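You operate a simulated robot arm through the tools that you are given. There is no shell and no other tool. Be economical: measure what you need, move in short steps, check, and stop when the job is done.

You run a simulated two-armed robot. Do the job below in one go: nothing can be reset, and whatever is moved stays where it is left.

## Task
Take the yellow strainer on the top of the wooden table and put it away on the top of the green bench. Stack the plug that says "G" from the top of the orange table on top of the plug marked "NPT". Take the probe from the top of the wooden table and put it on top of the orange torch. Take the blue coupling from the top of the steel table and put it on the yellow card there. Do these in any order. Set down upright: blue coupling.
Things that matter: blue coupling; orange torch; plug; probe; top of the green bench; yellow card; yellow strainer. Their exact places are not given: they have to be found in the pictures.

Only the result counts: the job must be done as asked and must still hold three seconds after the hand-in. Knocking over, shifting, dropping, spilling or breaking anything else fails it.

## Robot
Two 7-joint arms with two-finger parallel grippers on one trunk, on a base that drives. Base frame: it is fixed to the floor where the robot stands at the start and does not move with it; the origin is under the middle of the robot, x ahead of it, y to its left, z up; the surface under the hand at the start is at about z = 0.75. Lengths are in m, angles in degrees, forces in N, time in s.
The left shoulder is at the start at [0.02, 0.113, 1.177], the right one opposite. With the tool pointing down near the work surface each hand reaches from about 0.12 to 0.58 m from the robot's upright axis, wherever it stands, measured 20 degrees to its own side. Places, roughly: blue coupling (7x7x11 cm) [4.4, -7.6, 0.9]; orange torch (12x4x3 cm) [-0.1, -1, 0.9]; plug [-2.75, -1.25, 0.75]; probe (3x3x8 cm) [1.4, 0.6, 0.8]; top of the green bench [0.6, 4, 0.8]; yellow card [5, -7.5, 0.75]; yellow strainer (6x5x5 cm) [0.5, -0.1, 0.8]. Payload 1.57 kg a hand.
The tool frame of a hand sits at the grasp point between the pads (the TCP): z along the fingers, y along the line on which they close. The tips reach 0.03 m beyond it. Largest opening 0.08 m; finger width 0.017, thickness 0.012; the body of the gripper, 0.04 by 0.082 m, starts 0.08 m behind the TCP.
Orientation is that of the tool frame in the base frame, as a unit quaternion [w, x, y, z]. With the fingers straight down and closing along the base's y, the tool's x points along the base's -x, its y along +y and its z along -z.

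## Interface
- The arms move only by the tool arm_command. It takes "left_motion", "right_motion" or both (then of equal length, played together; a hand with none holds still); each is a list of rows, each a list of 6 numbers: the shift along the tool's x, y, z in units of 20 mm (1.0 is 20 mm), then the turn, a rotation vector about the tool's x, y, z in units of 5 degrees (1.0 is 5 degrees). In form: [[dx, dy, dz, rx, ry, rz], ...]. A call has 1 to 20 rows; each row shifts and turns the commanded pose from where the row before left it, along the tool's axes as they then stand. "left_hand" and "right_hand" are, for a hand that has rows, the closure in counts, from 0 (fully open) to 255 (shut), set as the call begins (left out, the last holds). A call with a number of a shift or a turn outside -1 to 1 is refused whole. Rows are played at 5 a second. More than 0.05 m and 8.6 degrees between two rows, or a gripper value outside its range, and nothing of the call is played. Where a pose cannot be reached the arm comes as near as it can. A force on the tool above 40 N (or 10 N above the force at the start of the call, whichever is more), or a blocked arm, ends the call early, and 0.2 s more pass. Each finger travels about 0.045 m/s and halts on what it meets, pressing with about 21 N; the grip force reading is that of the motor and also rises with nothing between the fingers. The clock runs only during rows and for 0.2 s after the last one: add rows that do not move to give the fingers time. It gives the time, the measured TCP pose, the force on the tool (base axes), the opening and the grip force at its end, in the units of the frame above (readings bear some noise), with the torque about the TCP (base axes, N m) and any sound that the robot's microphone picked up.
- Cameras (640 x 400 px; columns grow to the right, rows downward): "scene" is now at [0.0885, -0.0545, 1.3112]; the picture's right is [-0.64, -0.77, 0.00], its down [-0.30, 0.25, -0.92] and it looks along [0.71, -0.59, -0.39] (base axes); focal length 214 px, centre (320, 200). "left" rides on the left gripper at [0.072, 0.007, -0.122] in its tool frame; the picture's right is [-0.09, 1.00, 0.00], its down [-0.84, -0.08, -0.54] and it looks along [-0.54, -0.05, 0.84] (tool axes); focal length 238 px, centre (320, 200). "right" rides on the right gripper at [0.072, -0.007, -0.122] in its tool frame; the picture's right is [0.09, 1.00, 0.00], its down [-0.84, 0.08, -0.54] and it looks along [-0.54, 0.05, 0.84] (tool axes); focal length 238 px, centre (320, 200).
- snapshot(camera): a new picture of that camera. It takes no simulated time.
- move_column(by): slides the trunk up (or, below 0, down) by that many m; the arms and the scene camera ride with it, the base frame stays. It gives what a move gives, with no picture.
- drive_base(legs): drives the robot by 1 to 6 legs, each [ahead, left, turn to the left] in m, m and degrees, along the robot's own axes; the way and the turn of a leg run together, so that a leg with both is an arc; at most 1.5 m and 180 degrees a leg. The arms and the cameras ride along, it lands a little off, and it stops where it bumps. It gives what a move gives.
- aim_head(pan, tilt): turns the head with the scene camera to pan (to the left, within 80 degrees either way) and tilt (down, from -29 to 69), counted from straight ahead of the robot. It gives what a move gives.
- point_at(camera, pixels): there is no depth. For up to 12 entries [column, row, z] of the newest picture of that camera ("zoom" is the newest enlarged one), the place [x, y] in the base frame at which the ray of that pixel passes the height z, good to about 0.002 m, but the place of the scene camera against the robot may be out by one fixed shift of up to 0.018 m in any direction. It takes no simulated time.
- enlarge(camera, box): a new picture of the part [left, top, right, bottom] of that camera's present view, enlarged. It takes no simulated time.
- hand_in(): hands the job in; it is judged then, once.

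Work in short steps. Measure before you move; look again where a grasp or a placing could have gone wrong, and mend it. You have 110 turns and 88 pictures in all, those below and enlarged ones among them. Open the grippers and draw the arms clear of the work before you hand the job in, unless the task says otherwise; then end with one line.

The tools are called after ">>>" by a JSON object that holds its "api" and its "payload". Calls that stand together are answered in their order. arm_command: Moves the arms, as the interface text tells. Its arguments: {"type":"object","properties":{"left_motion":{"type":"array"},"left_hand":{"type":"number"},"right_motion":{"type":"array"},"right_hand":{"type":"number"}},"required":[]} The other tools are called the same way: move_column (by) slides the trunk up or down; drive_base (legs) drives the base; aim_head (pan, tilt) turns the head that bears the scene camera; snapshot (camera) takes a picture; point_at (camera, pixels) gives the place at which the rays of pixels pass given heights; enlarge (camera, box) takes an enlarged picture of a part of a camera's view; hand_in () hands the job in.

At the start:

```text
t: 0.0
left_eef_pos: [0.3943, -0.074, 1.2545]
left_tcp_rot: [0.0, 0.0, 1.0, -0.001]
left_wrist_force: [-0.7, 0.2, -0.8]
left_wrist_torque: [-0.02, 0.02, 0.01]
left_grip_width: 0.0801
left_gripper_force: 0.1
right_eef_pos: [0.233, -0.3261, 1.104]
right_tcp_rot: [0.001, 0.0, 1.0, 0.001]
right_wrist_force: [0.7, 0.5, 0.1]
right_wrist_torque: [0.02, -0.03, 0.02]
right_grip_width: 0.0801
right_gripper_force: 0.0
trunk travel left (down, up): [-0.23, 0.34]
robot x, y, heading: [0.0013, -0.0027, 0.2]
head pan, tilt: [-39.8, 22.8]
```

scene: 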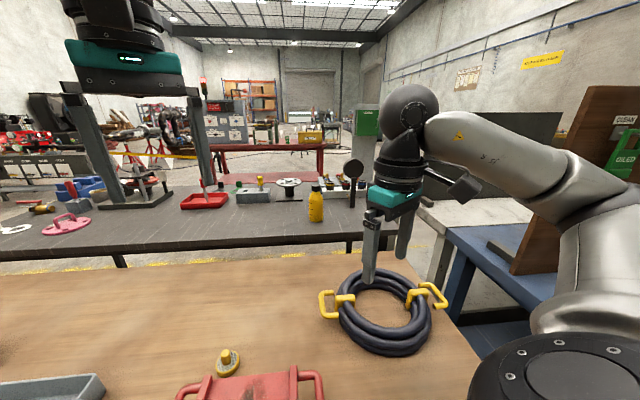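
right: 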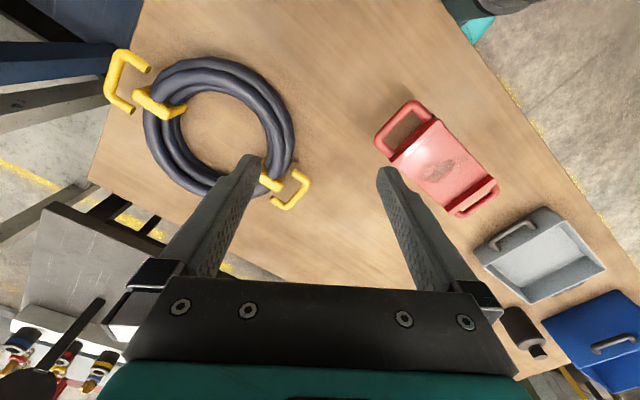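
left: 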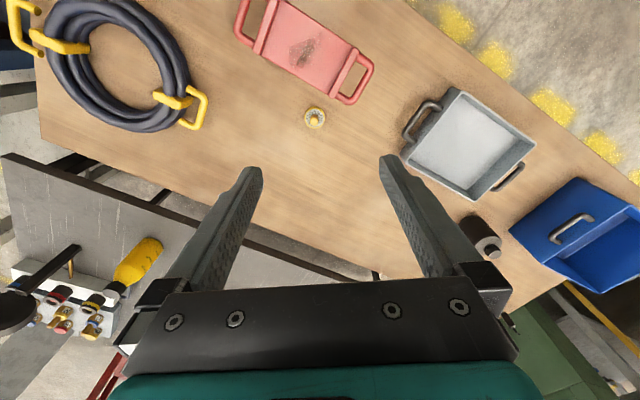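

The wooden table is ahead with a hose, red tray, and a small yellow thing at (228,362) in the scene view. I look around with the head first.

>>> {"api": "aim_head", "payload": {"pan": 20, "tilt": 35}}

>>> {"api": "snapshot", "payload": {"camera": "scene"}}

>>> {"api": "enlarge", "payload": {"camera": "left", "box": [260, 60, 420, 160]}}

```text
t: 1.3
left_eef_pos: [0.3938, -0.0748, 1.2551]
left_tcp_rot: [0.0, 0.0, 1.0, 0.0]
left_wrist_force: [0.4, -0.7, -0.6]
left_wrist_torque: [0.01, 0.02, 0.04]
left_grip_width: 0.08
left_gripper_force: 0.0
right_eef_pos: [0.2304, -0.3262, 1.1056]
right_tcp_rot: [0.0, 0.0, 1.0, 0.001]
right_wrist_force: [-0.9, -0.1, 0.2]
right_wrist_torque: [-0.02, -0.01, 0.01]
right_grip_width: 0.0799
right_gripper_force: 0.0
trunk travel left (down, up): [-0.23, 0.34]
robot x, y, heading: [-0.0005, -0.0003, -0.0]
head pan, tilt: [20.0, 35.0]
```

```text
84 pictures are left
```

scene: 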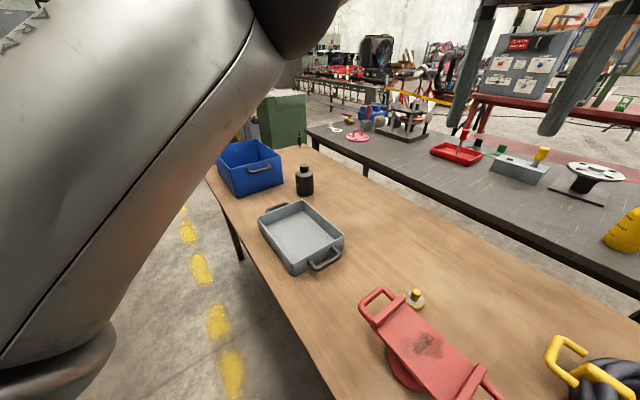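

```text
4.00 times, centred on (340, 110) of left
```

zoom: 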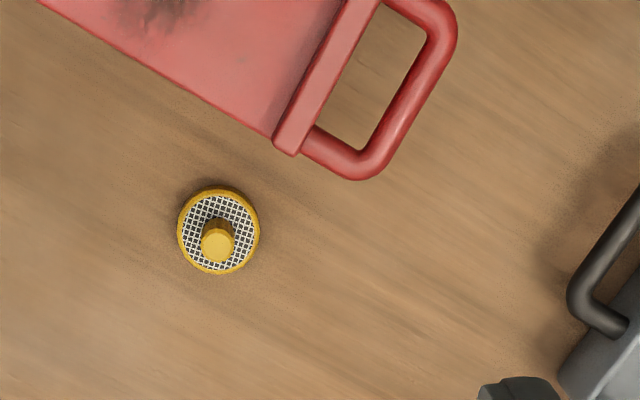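

The strainer is the mesh disc with a knob, near (315,117) in the left view. The probe is likely the small thing at (299,139); I zoom in on it and on the rest.

>>> {"api": "point_at", "payload": {"camera": "zoom", "pixels": [[218, 232, 0.75], [218, 240, 0.79], [178, 232, 0.76], [260, 232, 0.76]]}}

>>> {"api": "point_at", "payload": {"camera": "scene", "pixels": [[299, 147, 0.75], [299, 139, 0.8], [304, 194, 0.75], [416, 306, 0.75], [416, 291, 0.79], [207, 168, 0.75], [300, 146, 0.75], [339, 399, 0.75]]}}

>>> {"api": "enlarge", "payload": {"camera": "scene", "box": [240, 90, 400, 190]}}

```text
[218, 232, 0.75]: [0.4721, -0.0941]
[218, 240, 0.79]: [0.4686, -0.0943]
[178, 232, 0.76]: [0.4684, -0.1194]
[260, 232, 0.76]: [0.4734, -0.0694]
```

```text
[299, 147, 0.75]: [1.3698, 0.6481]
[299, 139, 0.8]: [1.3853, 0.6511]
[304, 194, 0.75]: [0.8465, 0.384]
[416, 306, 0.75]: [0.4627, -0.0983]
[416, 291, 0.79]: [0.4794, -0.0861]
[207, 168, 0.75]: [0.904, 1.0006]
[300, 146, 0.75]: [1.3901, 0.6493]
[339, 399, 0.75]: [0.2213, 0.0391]
```

```text
4.00 times, centred on (320, 140) of scene
```

zoom: 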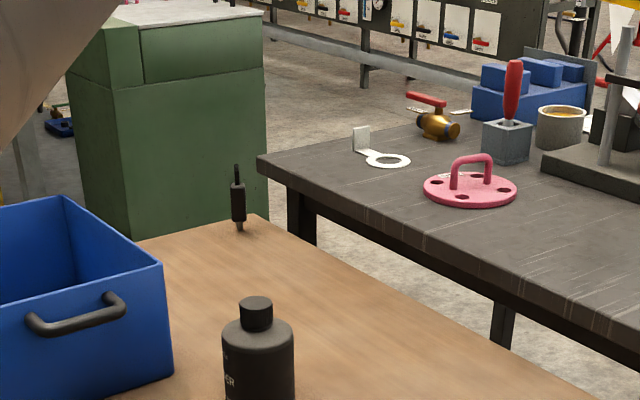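

The strainer sits at about (0.470,-0.094) and the probe at the far corner near (1.38,0.65). I lower the left hand above the strainer for a closer look.

>>> {"api": "arm_command", "payload": {"left_motion": [[-1, -1, 1, 0, 0, 0], [-1, 0, 1, 0, 0, 0], [-1, 0, 1, 0, 0, 0], [-0.8, 0, 1, 0, 0, 0], [0, 0, 1, 0, 0, 0], [0, 0, 1, 0, 0, 0], [0, 0, 1, 0, 0, 0], [0, 0, 1, 0, 0, 0], [0, 0, 1, 0, 0, 0], [0, 0, 1, 0, 0, 0], [0, 0, 1, 0, 0, 0], [0, 0, 1, 0, 0, 0], [0, 0, 1, 0, 0, 0], [0, 0, 1, 0, 0, 0], [0, 0, 1, 0, 0, 0], [0, 0, 1, 0, 0, 0], [0, 0, 1, 0, 0, 0], [0, 0, 0, 0, 0, 0]], "left_hand": 0}}

>>> {"api": "snapshot", "payload": {"camera": "left"}}

>>> {"api": "aim_head", "payload": {"pan": -80, "tilt": 20}}

>>> {"api": "snapshot", "payload": {"camera": "scene"}}

```text
t: 5.1
left_eef_pos: [0.4604, -0.0919, 0.9214]
left_tcp_rot: [0.0, 0.0, 1.0, 0.0]
left_wrist_force: [-0.2, -0.4, 0.4]
left_wrist_torque: [0.01, 0.0, 0.0]
left_grip_width: 0.0799
left_gripper_force: 0.0
left hand out of reach, approached as far as the arm can: row 4
right_eef_pos: [0.2324, -0.3266, 1.1044]
right_tcp_rot: [0.0, 0.0, 1.0, 0.001]
right_wrist_force: [1.1, 0.1, -0.5]
right_wrist_torque: [-0.04, -0.04, -0.01]
right_grip_width: 0.0797
right_gripper_force: 0.0
trunk travel left (down, up): [-0.23, 0.34]
robot x, y, heading: [0.0009, -0.0022, -0.3]
head pan, tilt: [20.0, 35.0]
```

```text
81 pictures are left
```

left: 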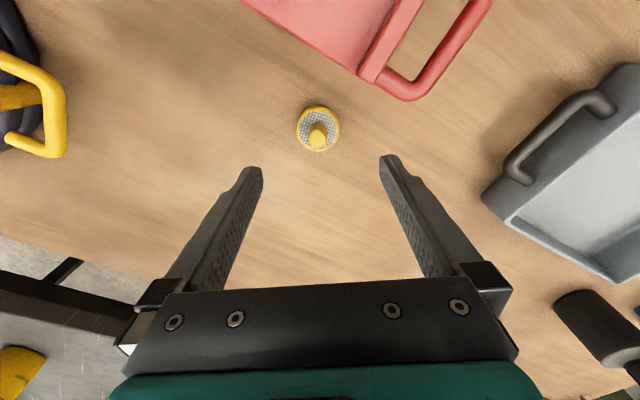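

```text
t: 6.9
left_eef_pos: [0.461, -0.0925, 0.9215]
left_tcp_rot: [0.0, 0.0, 1.0, 0.0]
left_wrist_force: [-1.1, 0.4, 1.0]
left_wrist_torque: [-0.01, -0.02, -0.03]
left_grip_width: 0.0799
left_gripper_force: 0.0
right_eef_pos: [0.2324, -0.3272, 1.1047]
right_tcp_rot: [0.0, 0.0, 1.0, 0.001]
right_wrist_force: [0.0, -0.7, -0.4]
right_wrist_torque: [0.03, -0.01, 0.0]
right_grip_width: 0.0799
right_gripper_force: 0.0
trunk travel left (down, up): [-0.23, 0.34]
robot x, y, heading: [-0.0063, -0.0011, -0.2]
head pan, tilt: [-80.0, 20.0]
```

```text
80 pictures are left
```

scene: 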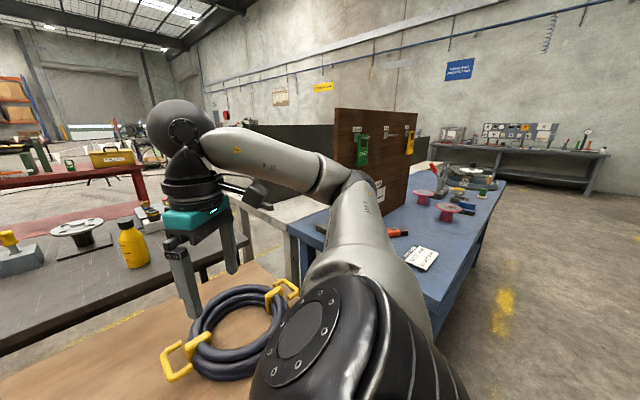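

The torch appears on the blue table at (398,233). I measure the strainer in the left view, with an enlargement.

>>> {"api": "enlarge", "payload": {"camera": "left", "box": [270, 80, 366, 140]}}

>>> {"api": "point_at", "payload": {"camera": "left", "pixels": [[318, 130, 0.75], [297, 128, 0.76], [340, 128, 0.76], [318, 144, 0.78], [318, 144, 0.8]]}}

>>> {"api": "point_at", "payload": {"camera": "scene", "pixels": [[398, 233, 0.87], [423, 260, 0.86], [488, 230, 0.86], [432, 310, 0.86]]}}

```text
6.67 times, centred on (318, 110) of left
```

zoom: 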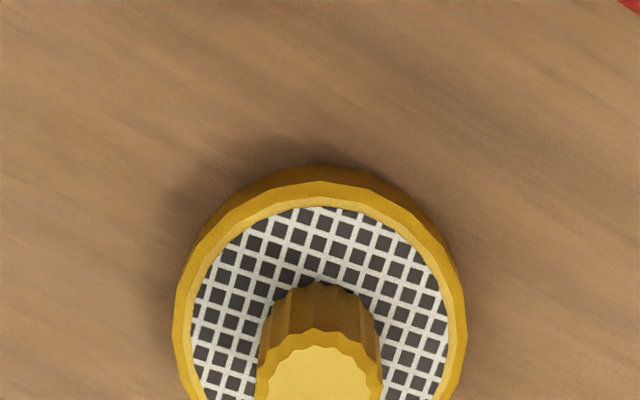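

```text
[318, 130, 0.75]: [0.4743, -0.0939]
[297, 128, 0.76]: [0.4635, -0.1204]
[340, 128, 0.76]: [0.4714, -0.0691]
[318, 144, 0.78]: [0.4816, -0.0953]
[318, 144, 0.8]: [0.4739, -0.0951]
```

```text
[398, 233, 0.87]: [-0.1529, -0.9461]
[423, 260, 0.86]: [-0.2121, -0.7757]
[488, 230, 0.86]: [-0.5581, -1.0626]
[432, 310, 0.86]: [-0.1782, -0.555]
```

Knob centre is about (0.472,-0.095), top near 0.80. I descend with the hand centred on it.

>>> {"api": "arm_command", "payload": {"left_motion": [[-0.55, -0.13, 1, 0, 0, 0], [0, 0, 1, 0, 0, 0], [0, 0, 1, 0, 0, 0], [0, 0, 1, 0, 0, 0], [0, 0, 1, 0, 0, 0], [0, 0, 0, 0, 0, 0]], "left_hand": 60}}

>>> {"api": "snapshot", "payload": {"camera": "left"}}

```text
t: 8.3
left_eef_pos: [0.4717, -0.0957, 0.8188]
left_tcp_rot: [0.0, 0.0, 1.0, 0.0]
left_wrist_force: [1.1, 0.4, -0.7]
left_wrist_torque: [0.03, -0.03, -0.01]
left_grip_width: 0.0613
left_gripper_force: 0.1
right_eef_pos: [0.2323, -0.3262, 1.1045]
right_tcp_rot: [0.0, 0.0, 1.0, 0.001]
right_wrist_force: [-0.1, 0.7, 0.0]
right_wrist_torque: [-0.01, 0.01, 0.01]
right_grip_width: 0.0799
right_gripper_force: 0.2
trunk travel left (down, up): [-0.23, 0.34]
robot x, y, heading: [0.0008, 0.0009, -0.0]
head pan, tilt: [-80.0, 20.0]
```

```text
78 pictures are left
```

left: 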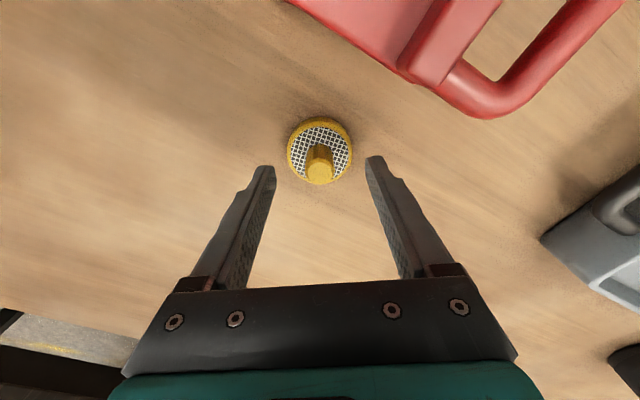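

The knob is centred between the fingers, its top near 0.79, disc near 0.76. I go down 20 mm and close.

>>> {"api": "arm_command", "payload": {"left_motion": [[0, 0, 0.5, 0, 0, 0], [0, 0, 0.5, 0, 0, 0], [0, 0, 0, 0, 0, 0]]}}

>>> {"api": "arm_command", "payload": {"left_motion": [[0, 0, 0, 0, 0, 0], [0, 0, 0, 0, 0, 0], [0, 0, 0, 0, 0, 0], [0, 0, 0, 0, 0, 0], [0, 0, 0, 0, 0, 0], [0, 0, 0, 0, 0, 0]], "left_hand": 255}}

>>> {"api": "snapshot", "payload": {"camera": "left"}}

```text
t: 9.1
left_eef_pos: [0.4719, -0.0955, 0.8006]
left_tcp_rot: [0.001, 0.0, 1.0, 0.001]
left_wrist_force: [-0.3, -0.5, 0.8]
left_wrist_torque: [-0.01, 0.0, -0.03]
left_grip_width: 0.0611
left_gripper_force: 0.1
right_eef_pos: [0.2318, -0.3261, 1.1044]
right_tcp_rot: [0.0, 0.001, 1.0, 0.002]
right_wrist_force: [1.3, -0.1, 0.6]
right_wrist_torque: [0.02, -0.02, 0.03]
right_grip_width: 0.0801
right_gripper_force: 0.0
trunk travel left (down, up): [-0.23, 0.34]
robot x, y, heading: [-0.0003, 0.0004, -0.0]
head pan, tilt: [-80.0, 20.0]
```

```text
t: 10.5
left_eef_pos: [0.4707, -0.0957, 0.8]
left_tcp_rot: [0.0, 0.0, 1.0, 0.0]
left_wrist_force: [0.7, -1.1, 0.5]
left_wrist_torque: [-0.01, 0.01, 0.0]
left_grip_width: 0.0178
left_gripper_force: 21.2
right_eef_pos: [0.2319, -0.3267, 1.1044]
right_tcp_rot: [0.0, 0.0, 1.0, 0.001]
right_wrist_force: [-0.6, 0.5, 0.2]
right_wrist_torque: [0.02, -0.02, 0.01]
right_grip_width: 0.0798
right_gripper_force: 0.0
trunk travel left (down, up): [-0.23, 0.34]
robot x, y, heading: [0.0041, 0.0023, 0.0]
head pan, tilt: [-80.0, 20.0]
```

```text
77 pictures are left
```

left: 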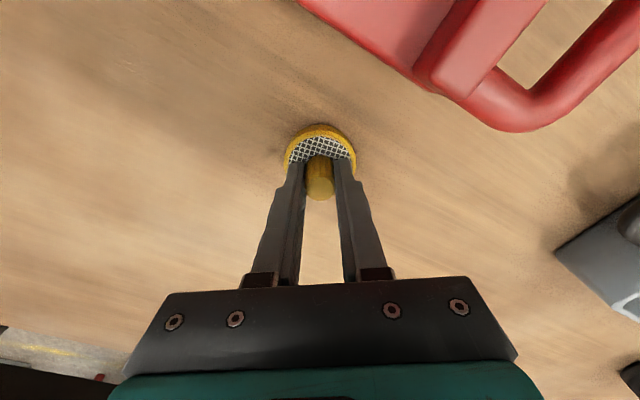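

Gripped (17.8 mm). I lift and draw the hand back, then look to the left side.

>>> {"api": "arm_command", "payload": {"left_motion": [[0, 0, -1, 0, 0, 0], [0, 0, -1, 0, 0, 0], [0, 0, -1, 0, 0, 0], [0, 0, -1, 0, 0, 0], [0, 0, -1, 0, 0, 0], [0, 0, -1, 0, 0, 0], [0, 0, -1, 0, 0, 0], [0, 0, -1, 0, 0, 0], [0, 0, -1, 0, 0, 0], [1, 0, -1, 0, 0, 0], [1, 1, -1, 0, 0, 0], [1, 1, -1, 0, 0, 0], [1, 1, -1, 0, 0, 0], [1, 1, -1, 0, 0, 0], [1, 1, -1, 0, 0, 0], [0, 1, 0, 0, 0, 0], [0, 1, 0, 0, 0, 0]]}}

>>> {"api": "snapshot", "payload": {"camera": "left"}}

>>> {"api": "aim_head", "payload": {"pan": 75, "tilt": 25}}

>>> {"api": "snapshot", "payload": {"camera": "scene"}}

```text
t: 14.1
left_eef_pos: [0.3516, 0.043, 1.1022]
left_tcp_rot: [0.001, 0.001, 1.0, 0.0]
left_wrist_force: [-0.6, 0.1, -1.0]
left_wrist_torque: [-0.03, 0.01, 0.0]
left_grip_width: 0.0177
left_gripper_force: 20.6
right_eef_pos: [0.2322, -0.3257, 1.1044]
right_tcp_rot: [0.0, 0.0, 1.0, 0.0]
right_wrist_force: [-0.6, -0.5, 0.5]
right_wrist_torque: [0.0, 0.0, 0.01]
right_grip_width: 0.0801
right_gripper_force: 0.0
trunk travel left (down, up): [-0.23, 0.34]
robot x, y, heading: [-0.0002, -0.0021, -0.1]
head pan, tilt: [-80.0, 20.0]
```

```text
76 pictures are left
```

left: 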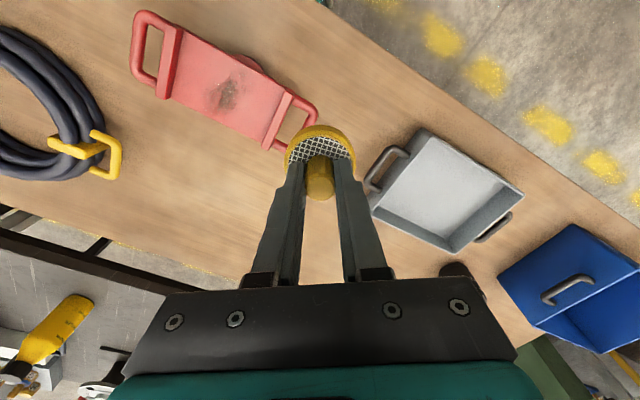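

```text
t: 16.5
left_eef_pos: [0.351, 0.0433, 1.1012]
left_tcp_rot: [0.0, 0.0, 1.0, 0.0]
left_wrist_force: [0.8, 0.2, -0.8]
left_wrist_torque: [0.02, -0.01, -0.03]
left_grip_width: 0.0175
left_gripper_force: 21.3
right_eef_pos: [0.2324, -0.3268, 1.1049]
right_tcp_rot: [0.0, 0.0, 1.0, 0.001]
right_wrist_force: [0.3, -0.1, 0.8]
right_wrist_torque: [-0.01, -0.01, -0.02]
right_grip_width: 0.0799
right_gripper_force: 0.2
trunk travel left (down, up): [-0.23, 0.34]
robot x, y, heading: [-0.0016, 0.0008, 0.0]
head pan, tilt: [75.0, 25.0]
```

```text
75 pictures are left
```

scene: 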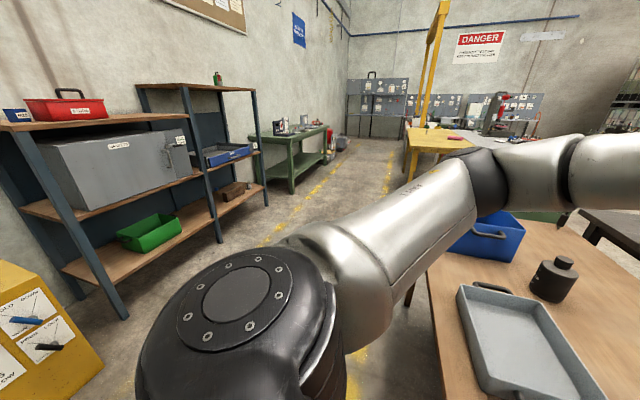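

The green bench is at about (300,150), with a free corridor toward it. I measure key points.

>>> {"api": "point_at", "payload": {"camera": "scene", "pixels": [[250, 137, 0.8], [288, 140, 0.8], [328, 125, 0.8], [291, 193, 0], [220, 242, 0], [125, 318, 0], [408, 150, 0.8], [268, 207, 0], [488, 260, 0.75], [408, 305, 0], [348, 150, 0]]}}

>>> {"api": "enlarge", "payload": {"camera": "scene", "box": [230, 90, 390, 190]}}

```text
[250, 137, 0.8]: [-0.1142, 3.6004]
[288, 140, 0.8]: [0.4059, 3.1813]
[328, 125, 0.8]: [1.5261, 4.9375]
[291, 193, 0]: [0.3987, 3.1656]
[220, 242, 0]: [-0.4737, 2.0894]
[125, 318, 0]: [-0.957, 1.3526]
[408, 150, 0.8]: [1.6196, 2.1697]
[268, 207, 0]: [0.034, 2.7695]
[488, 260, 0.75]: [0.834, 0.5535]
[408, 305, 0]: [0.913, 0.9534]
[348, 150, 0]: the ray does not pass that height
```

```text
4.00 times, centred on (310, 140) of scene
```

zoom: 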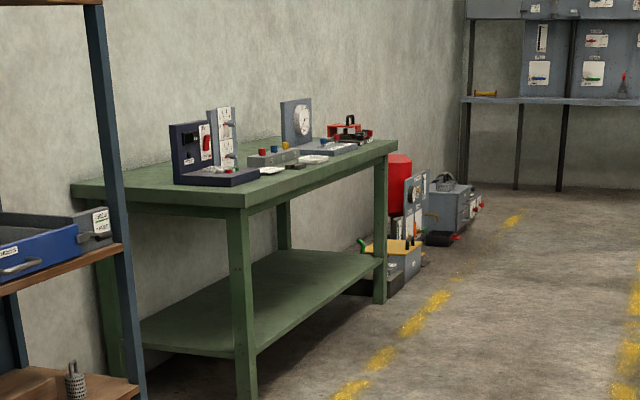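

Bench front edge runs from (0.41,3.18) to (1.53,4.94). I strafe left around the table end and look at the probe corner from there.

>>> {"api": "drive_base", "payload": {"legs": [[0, 1.45, 0], [0.3, 0.2, 0]]}}

>>> {"api": "aim_head", "payload": {"pan": -40, "tilt": 30}}

>>> {"api": "snapshot", "payload": {"camera": "scene"}}

```text
t: 25.5
left_eef_pos: [0.6719, 1.6724, 1.1014]
left_tcp_rot: [0.0, 0.009, 1.0, 0.0]
left_wrist_force: [-0.7, 0.0, -0.4]
left_wrist_torque: [-0.02, 0.0, 0.0]
left_grip_width: 0.0177
left_gripper_force: 20.9
right_eef_pos: [0.5448, 1.3047, 1.1052]
right_tcp_rot: [0.0, 0.009, 1.0, 0.0]
right_wrist_force: [0.6, 0.1, -1.0]
right_wrist_torque: [-0.01, -0.02, 0.01]
right_grip_width: 0.08
right_gripper_force: 0.0
trunk travel left (down, up): [-0.23, 0.34]
robot x, y, heading: [0.318, 1.633, -1.3]
head pan, tilt: [75.0, 25.0]
```

```text
t: 27.5
left_eef_pos: [0.6706, 1.6703, 1.1016]
left_tcp_rot: [0.0, 0.009, 1.0, 0.0]
left_wrist_force: [0.2, 0.0, -0.9]
left_wrist_torque: [-0.05, 0.05, 0.01]
left_grip_width: 0.0178
left_gripper_force: 20.9
right_eef_pos: [0.5446, 1.3033, 1.105]
right_tcp_rot: [0.0, 0.01, 1.0, 0.001]
right_wrist_force: [-1.1, -0.2, -0.3]
right_wrist_torque: [0.0, -0.01, 0.01]
right_grip_width: 0.0799
right_gripper_force: 0.1
trunk travel left (down, up): [-0.23, 0.34]
robot x, y, heading: [0.3186, 1.6315, -1.1]
head pan, tilt: [-40.0, 30.0]
```

```text
73 pictures are left
```

scene: 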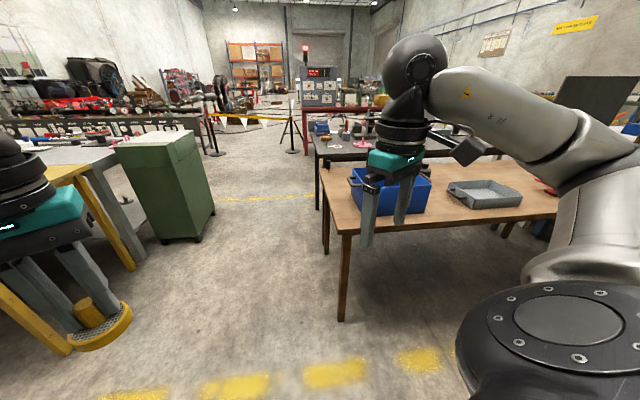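

There's a wide gap between cabinet and table end. I zoom on the far corner and measure points.

>>> {"api": "enlarge", "payload": {"camera": "scene", "box": [280, 110, 440, 210]}}

>>> {"api": "point_at", "payload": {"camera": "scene", "pixels": [[344, 235, 0.74], [322, 168, 0.75], [343, 320, 0], [325, 250, 0], [316, 208, 0], [164, 242, 0], [214, 212, 0], [196, 243, 0], [135, 268, 0]]}}

```text
4.00 times, centred on (360, 160) of scene
```

zoom: 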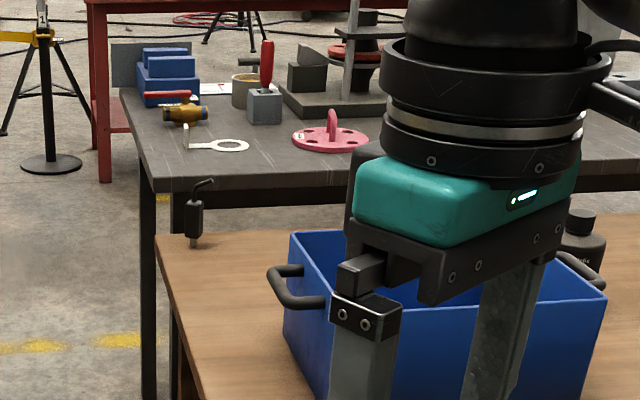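

```text
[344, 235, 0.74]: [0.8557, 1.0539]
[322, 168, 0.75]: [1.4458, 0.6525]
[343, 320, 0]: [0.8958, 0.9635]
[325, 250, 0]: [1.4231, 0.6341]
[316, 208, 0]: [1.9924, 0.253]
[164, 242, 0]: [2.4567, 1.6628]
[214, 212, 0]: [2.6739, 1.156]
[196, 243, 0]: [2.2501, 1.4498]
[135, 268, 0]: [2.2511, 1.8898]
```

The probe sits at zoom (194,245), on the far corner. I check the yellow table legs and the probe coordinates before driving.

>>> {"api": "point_at", "payload": {"camera": "scene", "pixels": [[72, 352, 0], [132, 268, 0], [88, 165, 0.8], [0, 204, 0.8], [114, 152, 0.8]]}}

>>> {"api": "point_at", "payload": {"camera": "zoom", "pixels": [[194, 245, 0.75], [194, 205, 0.79]]}}

```text
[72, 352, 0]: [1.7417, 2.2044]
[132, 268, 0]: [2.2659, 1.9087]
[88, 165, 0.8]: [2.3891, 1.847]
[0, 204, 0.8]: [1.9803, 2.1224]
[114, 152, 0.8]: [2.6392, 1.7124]
```

```text
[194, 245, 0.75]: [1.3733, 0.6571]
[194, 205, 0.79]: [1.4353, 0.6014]
```

Clear. I drive ahead, turn right, and approach the table end.

>>> {"api": "drive_base", "payload": {"legs": [[1.3, 0, 0], [0, 0, -95], [0.45, 0, 0]]}}

>>> {"api": "aim_head", "payload": {"pan": -20, "tilt": 50}}

>>> {"api": "snapshot", "payload": {"camera": "scene"}}

>>> {"api": "snapshot", "payload": {"camera": "right"}}

```text
t: 40.5
left_eef_pos: [1.6207, 0.819, 1.1013]
left_tcp_rot: [0.001, 0.733, 0.68, 0.0]
left_wrist_force: [-0.9, -0.1, -1.2]
left_wrist_torque: [0.03, -0.01, -0.02]
left_grip_width: 0.0176
left_gripper_force: 21.2
right_eef_pos: [1.2627, 0.9653, 1.1048]
right_tcp_rot: [0.001, 0.733, 0.68, 0.001]
right_wrist_force: [0.2, -0.5, 0.1]
right_wrist_torque: [0.02, 0.03, 0.01]
right_grip_width: 0.08
right_gripper_force: 0.1
trunk travel left (down, up): [-0.23, 0.34]
robot x, y, heading: [1.6042, 1.1756, -94.2]
head pan, tilt: [-40.0, 30.0]
```

```text
t: 41.3
left_eef_pos: [1.6203, 0.8189, 1.1009]
left_tcp_rot: [0.0, 0.733, 0.68, 0.0]
left_wrist_force: [0.3, -0.4, -0.8]
left_wrist_torque: [-0.02, 0.05, -0.01]
left_grip_width: 0.0177
left_gripper_force: 20.7
right_eef_pos: [1.2619, 0.966, 1.1044]
right_tcp_rot: [0.0, 0.733, 0.68, 0.0]
right_wrist_force: [-0.1, -0.6, -0.4]
right_wrist_torque: [0.01, -0.01, 0.01]
right_grip_width: 0.0802
right_gripper_force: 0.0
trunk travel left (down, up): [-0.23, 0.34]
robot x, y, heading: [1.6022, 1.177, -94.1]
head pan, tilt: [-20.0, 50.0]
```

```text
71 pictures are left
```

scene: 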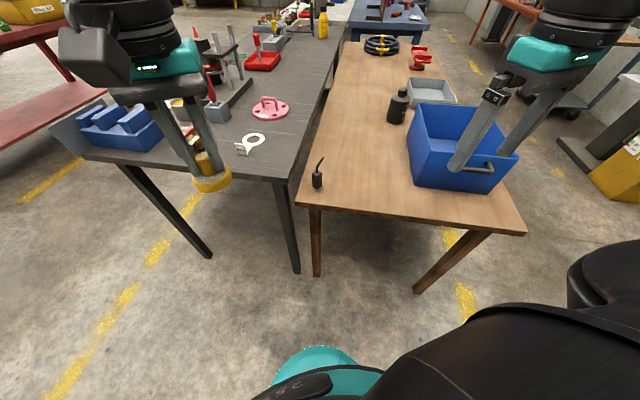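

```text
70 pictures are left
```

right: 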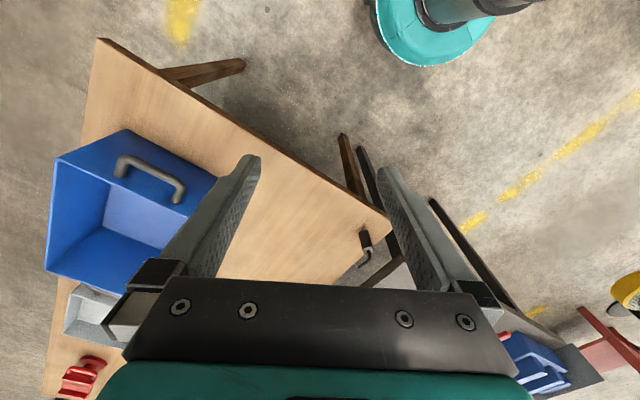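

The probe is at (318,178) in scene, with a bent cable top. I drive 0.13 m closer, then position the right hand above it.

>>> {"api": "drive_base", "payload": {"legs": [[0.13, 0, 0]]}}

>>> {"api": "snapshot", "payload": {"camera": "right"}}

>>> {"api": "point_at", "payload": {"camera": "right", "pixels": [[365, 240, 0.75], [362, 250, 0.75]]}}

```text
t: 42.6
left_eef_pos: [1.6089, 0.6914, 1.1009]
left_tcp_rot: [-0.001, 0.734, 0.68, 0.0]
left_wrist_force: [1.2, -0.5, -0.2]
left_wrist_torque: [-0.01, 0.02, 0.01]
left_grip_width: 0.0174
left_gripper_force: 20.6
right_eef_pos: [1.252, 0.8389, 1.1043]
right_tcp_rot: [0.0, 0.734, 0.679, 0.0]
right_wrist_force: [-0.5, -0.1, -0.6]
right_wrist_torque: [0.06, -0.01, -0.02]
right_grip_width: 0.08
right_gripper_force: 0.1
trunk travel left (down, up): [-0.23, 0.34]
robot x, y, heading: [1.5933, 1.0427, -94.1]
head pan, tilt: [-20.0, 50.0]
```

```text
69 pictures are left
```

right: 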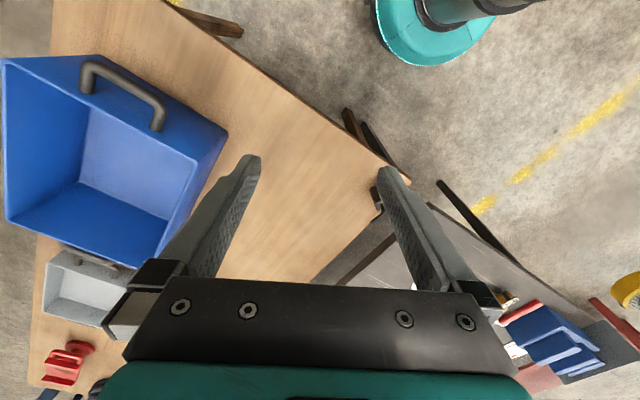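

```text
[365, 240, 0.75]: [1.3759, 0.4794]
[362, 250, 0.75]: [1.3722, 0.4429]
```

The probe is behind the right finger at (378,197). I move the right hand above it at z≈0.92, shifting the left outward.

>>> {"api": "arm_command", "payload": {"right_motion": [[-1, 1, 0, 0, 0, 0], [-1, 1, 0, 0, 0, 0], [-1, 1, 0, 0, 0, 0], [-1, 1, 0, 0, 0, 0], [-1, 1, 1, 0, 0, 0], [-1, 1, 1, 0, 0, 0], [-1, 1, 1, 0, 0, 0], [-1, 0.4, 1, 0, 0, 0], [-1, 0, 1, 0, 0, 0], [-0.2, 0, 1, 0, 0, 0], [0, 0, 1, 0, 0, 0], [0, 0, 1, 0, 0, 0], [0, 0, 0, 0, 0, 0]], "left_motion": [[0, 1, 0, 0, 0, 0], [0, 1, 0, 0, 0, 0], [0, 1, 0, 0, 0, 0], [0, 1, 0, 0, 0, 0], [0, 1, 0, 0, 0, 0], [0, 0, 0, 0, 0, 0], [0, 0, 0, 0, 0, 0], [0, 0, 0, 0, 0, 0], [0, 0, 0, 0, 0, 0], [0, 0, 0, 0, 0, 0], [0, 0, 0, 0, 0, 0], [0, 0, 0, 0, 0, 0], [0, 0, 0, 0, 0, 0]], "right_hand": 0}}

>>> {"api": "snapshot", "payload": {"camera": "right"}}

>>> {"api": "enlarge", "payload": {"camera": "scene", "box": [250, 130, 410, 230]}}

```text
t: 45.4
left_eef_pos: [1.7098, 0.6845, 1.1028]
left_tcp_rot: [0.001, 0.734, 0.679, 0.0]
left_wrist_force: [0.0, -0.6, -1.4]
left_wrist_torque: [-0.01, -0.02, 0.02]
left_grip_width: 0.0177
left_gripper_force: 21.4
right_eef_pos: [1.3828, 0.6429, 0.9453]
right_tcp_rot: [0.001, 0.734, 0.679, 0.001]
right_wrist_force: [-0.8, -1.2, 0.0]
right_wrist_torque: [-0.02, -0.05, -0.04]
right_grip_width: 0.08
right_gripper_force: 0.1
trunk travel left (down, up): [-0.23, 0.34]
robot x, y, heading: [1.5985, 1.0449, -94.5]
head pan, tilt: [-20.0, 50.0]
```

```text
68 pictures are left
```

right: 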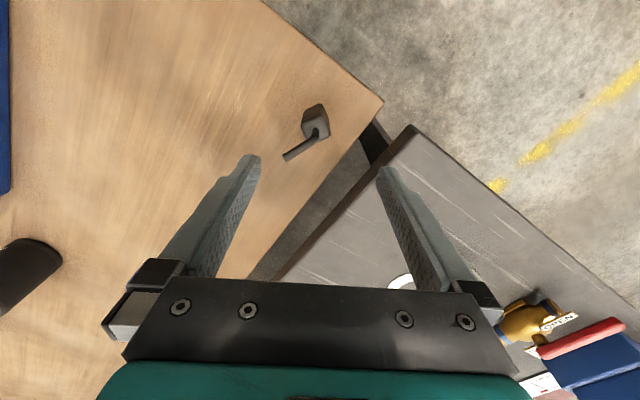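

```text
4.00 times, centred on (330, 180) of scene
```

zoom: 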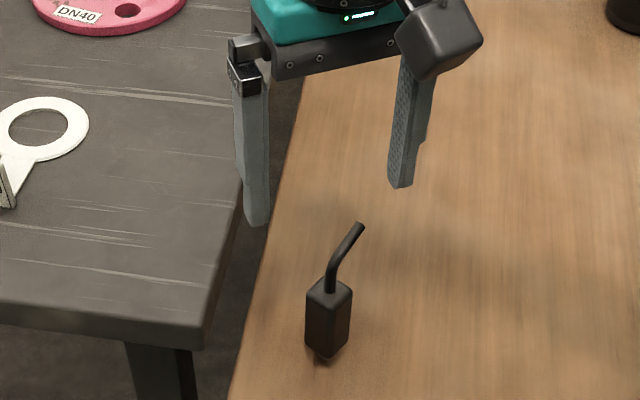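

I enlarge the probe in the right view to get its centre and face orientation.

>>> {"api": "enlarge", "payload": {"camera": "right", "box": [268, 90, 364, 150]}}

>>> {"api": "point_at", "payload": {"camera": "right", "pixels": [[316, 108, 0.75], [316, 128, 0.79], [302, 120, 0.79], [330, 120, 0.79], [383, 101, 0.75], [286, 157, 0.81]]}}

```text
6.67 times, centred on (316, 120) of right
```

zoom: 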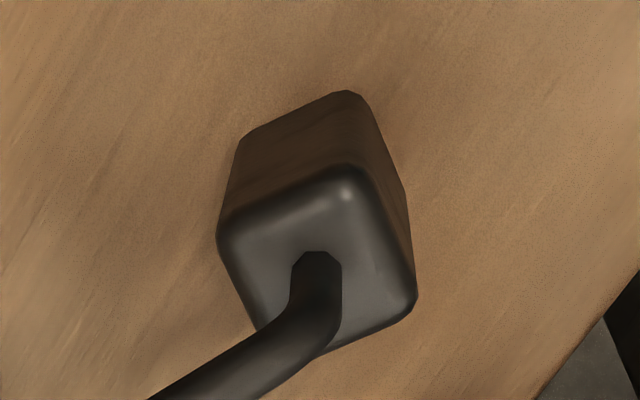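

```text
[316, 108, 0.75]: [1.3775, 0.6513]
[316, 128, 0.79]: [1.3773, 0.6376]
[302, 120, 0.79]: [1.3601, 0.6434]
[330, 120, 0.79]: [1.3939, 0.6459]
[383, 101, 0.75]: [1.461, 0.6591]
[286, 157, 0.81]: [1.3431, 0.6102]
```

The body is ~27 mm square, edges at about 23°/113° in base, cable toward ~224°. I rotate the tool +63° about its z so the fingers close across the cable, and look again.

>>> {"api": "arm_command", "payload": {"right_motion": [[0, 0, 0, 0, 0, 1], [0, 0, 0, 0, 0, 1], [0, 0, 0, 0, 0, 1], [0, 0, 0, 0, 0, 1], [0, 0, 0, 0, 0, 1], [0, 0, 0, 0, 0, 1], [0, 0, 0, 0, 0, 1], [0, 0, 0, 0, 0, 1], [0, 0, 0, 0, 0, 1], [0, 0, 0, 0, 0, 1], [0, 0, 0, 0, 0, 1], [0, 0, 0, 0, 0, 1], [0, 0, 0, 0, 0, 0.6], [0, 0, 0, 0, 0, 0]]}}

>>> {"api": "snapshot", "payload": {"camera": "right"}}

```text
t: 48.4
left_eef_pos: [1.7096, 0.6845, 1.101]
left_tcp_rot: [0.0, 0.734, 0.679, 0.0]
left_wrist_force: [-0.7, -0.7, -1.4]
left_wrist_torque: [0.01, -0.03, -0.03]
left_grip_width: 0.0175
left_gripper_force: 21.0
right_eef_pos: [1.3843, 0.6463, 0.9444]
right_tcp_rot: [-0.001, 0.981, 0.195, 0.0]
right_wrist_force: [0.0, 0.4, 0.2]
right_wrist_torque: [-0.02, 0.01, 0.0]
right_grip_width: 0.0797
right_gripper_force: 0.0
trunk travel left (down, up): [-0.23, 0.34]
robot x, y, heading: [1.5943, 1.043, -94.5]
head pan, tilt: [-20.0, 50.0]
```

```text
65 pictures are left
```

right: 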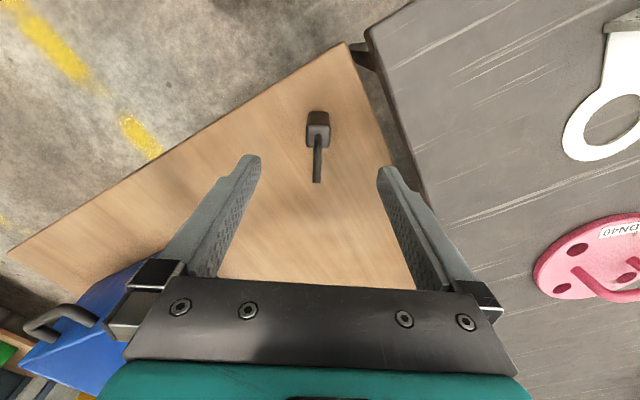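

The body is now square to the fingers and the cable runs along the tool's -x. I measure its centre.

>>> {"api": "enlarge", "payload": {"camera": "right", "box": [270, 100, 366, 160]}}

>>> {"api": "point_at", "payload": {"camera": "zoom", "pixels": [[320, 200, 0.79]]}}

```text
6.67 times, centred on (318, 130) of right
```

zoom: 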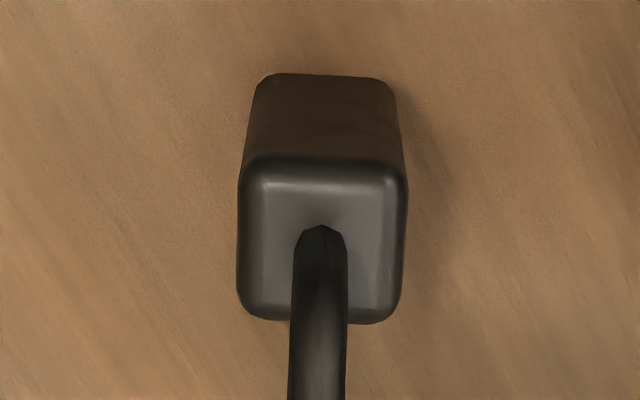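

```text
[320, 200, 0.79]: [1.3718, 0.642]
```

>>> {"api": "point_at", "payload": {"camera": "zoom", "pixels": [[322, 240, 0.79], [322, 240, 0.8], [322, 75, 0.755], [322, 160, 0.79], [322, 160, 0.8], [238, 240, 0.8], [406, 240, 0.8], [318, 400, 0.82]]}}

```text
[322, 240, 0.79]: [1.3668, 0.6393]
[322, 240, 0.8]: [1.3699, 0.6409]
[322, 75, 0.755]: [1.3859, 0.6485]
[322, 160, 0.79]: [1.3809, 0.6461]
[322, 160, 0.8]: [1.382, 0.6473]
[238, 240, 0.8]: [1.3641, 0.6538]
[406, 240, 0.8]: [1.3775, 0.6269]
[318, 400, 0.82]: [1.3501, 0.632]
```

Body centre is (1.372,0.642), top about 0.805. I descend to TCP z≈0.79 with fingers open.

>>> {"api": "arm_command", "payload": {"right_motion": [[-0.63, 0, 1, 0, 0, 0], [0, 0, 1, 0, 0, 0], [0, 0, 1, 0, 0, 0], [0, 0, 1, 0, 0, 0], [0, 0, 1, 0, 0, 0], [0, 0, 1, 0, 0, 0], [0, 0, 1, 0, 0, 0], [0, 0, 0.7, 0, 0, 0], [0, 0, 0, 0, 0, 0]]}}

>>> {"api": "snapshot", "payload": {"camera": "right"}}

```text
t: 50.4
left_eef_pos: [1.7096, 0.6834, 1.1021]
left_tcp_rot: [0.0, 0.734, 0.68, 0.0]
left_wrist_force: [0.0, 0.5, -1.1]
left_wrist_torque: [-0.01, 0.0, -0.01]
left_grip_width: 0.0176
left_gripper_force: 20.5
right_eef_pos: [1.3739, 0.6407, 0.7911]
right_tcp_rot: [0.0, 0.981, 0.196, -0.001]
right_wrist_force: [-0.9, -1.2, -0.6]
right_wrist_torque: [0.04, 0.01, 0.02]
right_grip_width: 0.0801
right_gripper_force: 0.0
trunk travel left (down, up): [-0.23, 0.34]
robot x, y, heading: [1.5924, 1.0449, -94.7]
head pan, tilt: [-20.0, 50.0]
```

```text
63 pictures are left
```

right: 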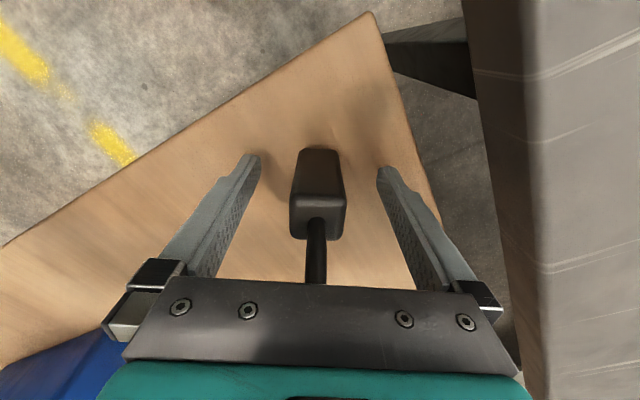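

The body is centred between the fingers. I close and lift.

>>> {"api": "arm_command", "payload": {"right_motion": [[0, 0, 0, 0, 0, 0], [0, 0, 0, 0, 0, 0], [0, 0, 0, 0, 0, 0], [0, 0, 0, 0, 0, 0], [0, 0, 0, 0, 0, 0], [0, 0, 0, 0, 0, 0], [0, 0, -0.5, 0, 0, 0], [0, 0, -1, 0, 0, 0], [0, 0, -1, 0, 0, 0], [0, 0, -1, 0, 0, 0], [0, 0, -1, 0, 0, 0], [0, 0, -1, 0, 0, 0]], "right_hand": 255}}

>>> {"api": "snapshot", "payload": {"camera": "right"}}

```text
t: 53.0
left_eef_pos: [1.7106, 0.6841, 1.1031]
left_tcp_rot: [0.0, 0.734, 0.679, 0.0]
left_wrist_force: [-0.4, 0.2, -1.4]
left_wrist_torque: [0.0, 0.0, -0.01]
left_grip_width: 0.0176
left_gripper_force: 20.8
right_eef_pos: [1.3745, 0.6407, 0.9001]
right_tcp_rot: [0.0, 0.981, 0.196, 0.0]
right_wrist_force: [0.9, 0.0, -2.2]
right_wrist_torque: [0.0, 0.05, 0.0]
right_grip_width: 0.0256
right_gripper_force: 20.7
trunk travel left (down, up): [-0.23, 0.34]
robot x, y, heading: [1.5947, 1.045, -94.4]
head pan, tilt: [-20.0, 50.0]
```

```text
62 pictures are left
```

right: 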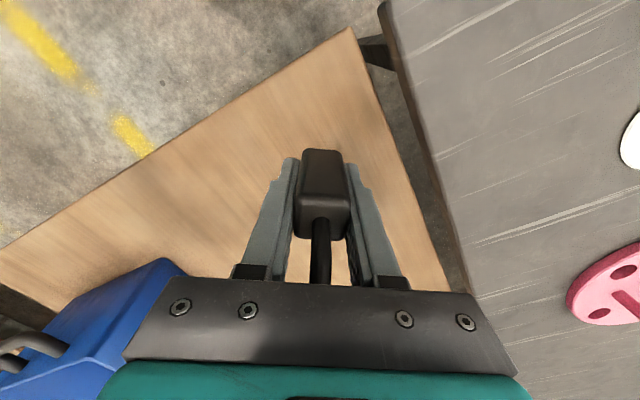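

Probe held (25.6 mm). I raise and draw in the right hand, then drive toward the green bench.

>>> {"api": "arm_command", "payload": {"right_motion": [[0, 0, -1, 0, 0, 0], [0, 0, -1, 0, 0, 0], [0, 0, -1, 0, 0, 0], [0, 0, -1, 0, 0, 0], [0, 0, -1, 0, 0, 0], [0, 0, -1, 0, 0, 0], [0, 0, -1, 0, 0, 0], [-0.1, -1, -1, 0, 0, 0], [-0.1, -1, -1, 0, 0, 0], [-0.1, -1, -1, 0, 0, 0], [-0.1, -1, 0, 0, 0, 0], [-0.1, -1, 0, 0, 0, 0], [-0.1, -1, 0, 0, 0, 0], [-0.1, -1, 0, 0, 0, 0], [-0.1, -1, 0, 0, 0, 0], [-0.1, -1, 0, 0, 0, 0], [-0.1, -1, 0, 0, 0, 0]]}}

>>> {"api": "drive_base", "payload": {"legs": [[-0.45, 0, 0], [0, 0, -139], [0.54, 0.47, 0], [1.06, -0.75, 0]]}}

>>> {"api": "aim_head", "payload": {"pan": 15, "tilt": 40}}

>>> {"api": "snapshot", "payload": {"camera": "scene"}}

```text
t: 56.6
left_eef_pos: [1.7086, 0.6854, 1.1026]
left_tcp_rot: [0.0, 0.734, 0.679, 0.001]
left_wrist_force: [0.8, -0.5, -0.3]
left_wrist_torque: [0.0, 0.01, -0.01]
left_grip_width: 0.0179
left_gripper_force: 21.0
right_eef_pos: [1.278, 0.8185, 1.102]
right_tcp_rot: [0.0, 0.981, 0.196, 0.001]
right_wrist_force: [0.4, 0.0, -2.4]
right_wrist_torque: [0.0, 0.04, -0.02]
right_grip_width: 0.0257
right_gripper_force: 21.4
trunk travel left (down, up): [-0.23, 0.34]
robot x, y, heading: [1.5964, 1.0466, -94.6]
head pan, tilt: [-20.0, 50.0]
```

```text
t: 75.1
left_eef_pos: [0.6394, 3.246, 1.1016]
left_tcp_rot: [0.0, 0.877, -0.48, 0.0]
left_wrist_force: [0.1, -0.2, -0.6]
left_wrist_torque: [-0.01, 0.03, 0.02]
left_grip_width: 0.0177
left_gripper_force: 21.2
right_eef_pos: [1.0652, 3.3987, 1.1017]
right_tcp_rot: [-0.001, -0.496, 0.868, 0.0]
right_wrist_force: [0.4, 0.2, -1.6]
right_wrist_torque: [0.0, 0.0, 0.02]
right_grip_width: 0.0259
right_gripper_force: 21.1
trunk travel left (down, up): [-0.23, 0.34]
robot x, y, heading: [0.951, 3.0266, 122.6]
head pan, tilt: [-20.0, 50.0]
```

```text
t: 76.1
left_eef_pos: [0.6407, 3.2446, 1.1017]
left_tcp_rot: [0.0, 0.877, -0.481, -0.001]
left_wrist_force: [-0.1, -0.2, -0.6]
left_wrist_torque: [0.0, 0.02, 0.02]
left_grip_width: 0.018
left_gripper_force: 21.1
right_eef_pos: [1.0653, 3.3989, 1.1018]
right_tcp_rot: [-0.001, -0.496, 0.868, 0.0]
right_wrist_force: [-0.3, -0.3, -2.0]
right_wrist_torque: [0.0, -0.03, -0.01]
right_grip_width: 0.0255
right_gripper_force: 21.0
trunk travel left (down, up): [-0.23, 0.34]
robot x, y, heading: [0.947, 3.025, 122.9]
head pan, tilt: [15.0, 40.0]
```

```text
61 pictures are left
```

scene: 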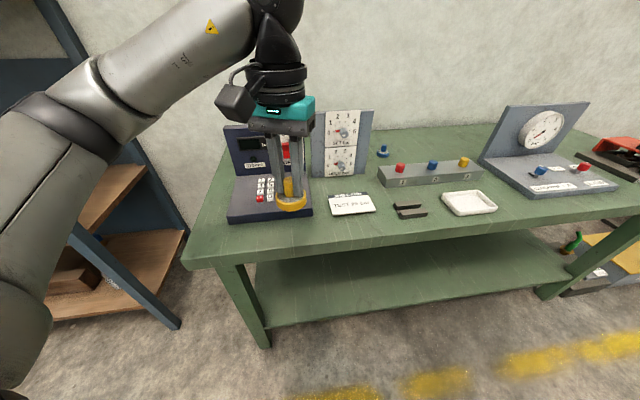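

I measure free spots on the bench front strip.

>>> {"api": "point_at", "payload": {"camera": "scene", "pixels": [[184, 258, 0.8], [640, 215, 0.8], [230, 219, 0.8], [312, 216, 0.8], [334, 215, 0.8], [375, 210, 0.8], [400, 218, 0.8], [350, 228, 0.8], [350, 244, 0.8], [268, 344, 0], [320, 225, 0.8]]}}

>>> {"api": "snapshot", "payload": {"camera": "left"}}

```text
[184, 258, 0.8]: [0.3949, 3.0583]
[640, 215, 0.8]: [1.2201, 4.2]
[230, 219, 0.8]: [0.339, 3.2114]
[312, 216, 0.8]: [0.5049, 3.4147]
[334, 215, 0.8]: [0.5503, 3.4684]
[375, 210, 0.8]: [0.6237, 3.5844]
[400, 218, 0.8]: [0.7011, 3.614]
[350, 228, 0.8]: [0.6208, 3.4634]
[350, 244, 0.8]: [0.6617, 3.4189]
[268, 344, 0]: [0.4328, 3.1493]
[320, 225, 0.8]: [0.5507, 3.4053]
```

```text
60 pictures are left
```

left: 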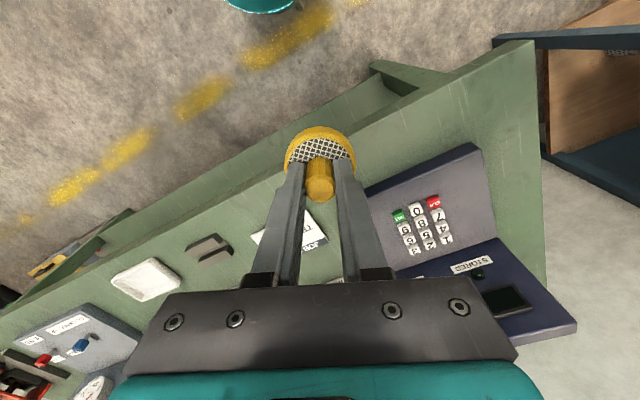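

Target spot is about (0.575,3.395), 7 cm in front of the panel. I move over it and go down to TCP z≈0.90.

>>> {"api": "arm_command", "payload": {"left_motion": [[-1, -1, 0, 0, 0, 0], [-1, -0.3, 0, 0, 0, 0], [-1, 0, 0, 0, 0, 0], [-1, 0, 0, 0, 0, 0], [-1, 0, 1, 0, 0, 0], [-1, 0, 1, 0, 0, 0], [-1, 0, 1, 0, 0, 0], [-1, 0, 1, 0, 0, 0], [-0.1, 0, 1, 0, 0, 0], [0, 0, 1, 0, 0, 0], [0, 0, 1, 0, 0, 0], [0, 0, 1, 0, 0, 0], [0, 0, 1, 0, 0, 0], [0, 0, 0.5, 0, 0, 0], [0, 0, 0, 0, 0, 0]]}}

>>> {"api": "snapshot", "payload": {"camera": "left"}}

>>> {"api": "enlarge", "payload": {"camera": "scene", "box": [220, 140, 412, 260]}}

```text
t: 79.3
left_eef_pos: [0.5757, 3.3955, 0.9122]
left_tcp_rot: [0.001, 0.878, -0.479, 0.0]
left_wrist_force: [-0.8, 0.1, 0.2]
left_wrist_torque: [0.02, -0.02, 0.0]
left_grip_width: 0.0176
left_gripper_force: 21.1
right_eef_pos: [1.0661, 3.3984, 1.1022]
right_tcp_rot: [-0.001, -0.496, 0.868, -0.001]
right_wrist_force: [0.0, -0.4, -1.9]
right_wrist_torque: [-0.03, -0.01, -0.01]
right_grip_width: 0.0257
right_gripper_force: 20.7
trunk travel left (down, up): [-0.23, 0.34]
robot x, y, heading: [0.9502, 3.0273, 122.4]
head pan, tilt: [15.0, 40.0]
```

```text
59 pictures are left
```

left: 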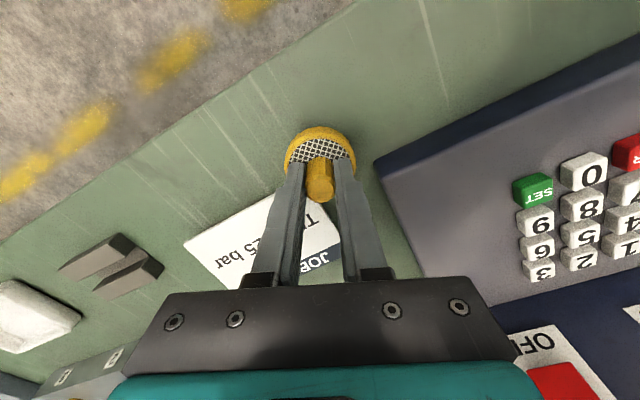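

```text
3.33 times, centred on (316, 200) of scene
```

zoom: 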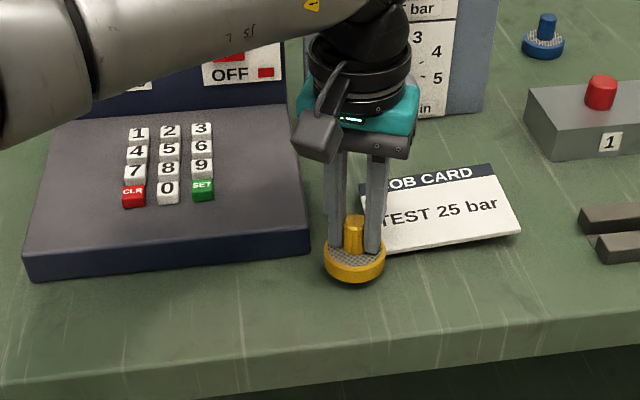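

The spot below is clear of card, panel, and edge. I lower carefully to near contact.

>>> {"api": "arm_command", "payload": {"left_motion": [[0, 0, 1, 0, 0, 0], [0, 0, 1, 0, 0, 0], [0, 0, 0.6, 0, 0, 0], [0, 0, 0, 0, 0, 0]]}}

>>> {"api": "snapshot", "payload": {"camera": "left"}}

```text
t: 79.7
left_eef_pos: [0.5738, 3.3964, 0.9027]
left_tcp_rot: [-0.006, 0.878, -0.479, -0.005]
left_wrist_force: [1.9, -8.7, 16.4]
left_wrist_torque: [0.03, -0.19, -0.08]
left_grip_width: 0.0181
left_gripper_force: 21.5
right_eef_pos: [1.0642, 3.3969, 1.1018]
right_tcp_rot: [-0.001, -0.497, 0.868, -0.001]
right_wrist_force: [0.2, -0.2, -1.6]
right_wrist_torque: [-0.05, -0.03, -0.02]
right_grip_width: 0.026
right_gripper_force: 21.1
trunk travel left (down, up): [-0.23, 0.34]
robot x, y, heading: [0.9495, 3.0268, 122.4]
head pan, tilt: [15.0, 40.0]
stopped in row 2 (left hand): the force on the tool passed its limit at 57 N (the readings are from after the stop); the commanded pose is now the measured one
```

```text
57 pictures are left
```

left: 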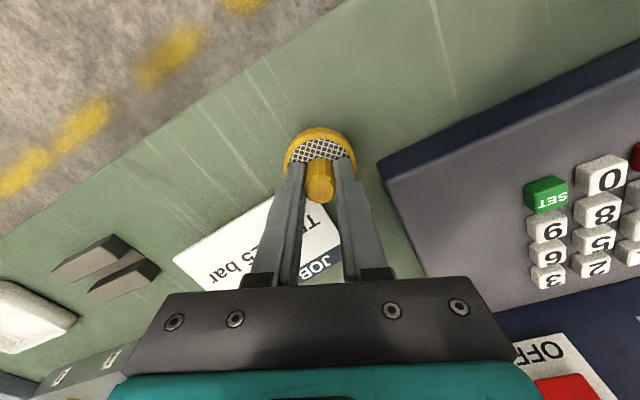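

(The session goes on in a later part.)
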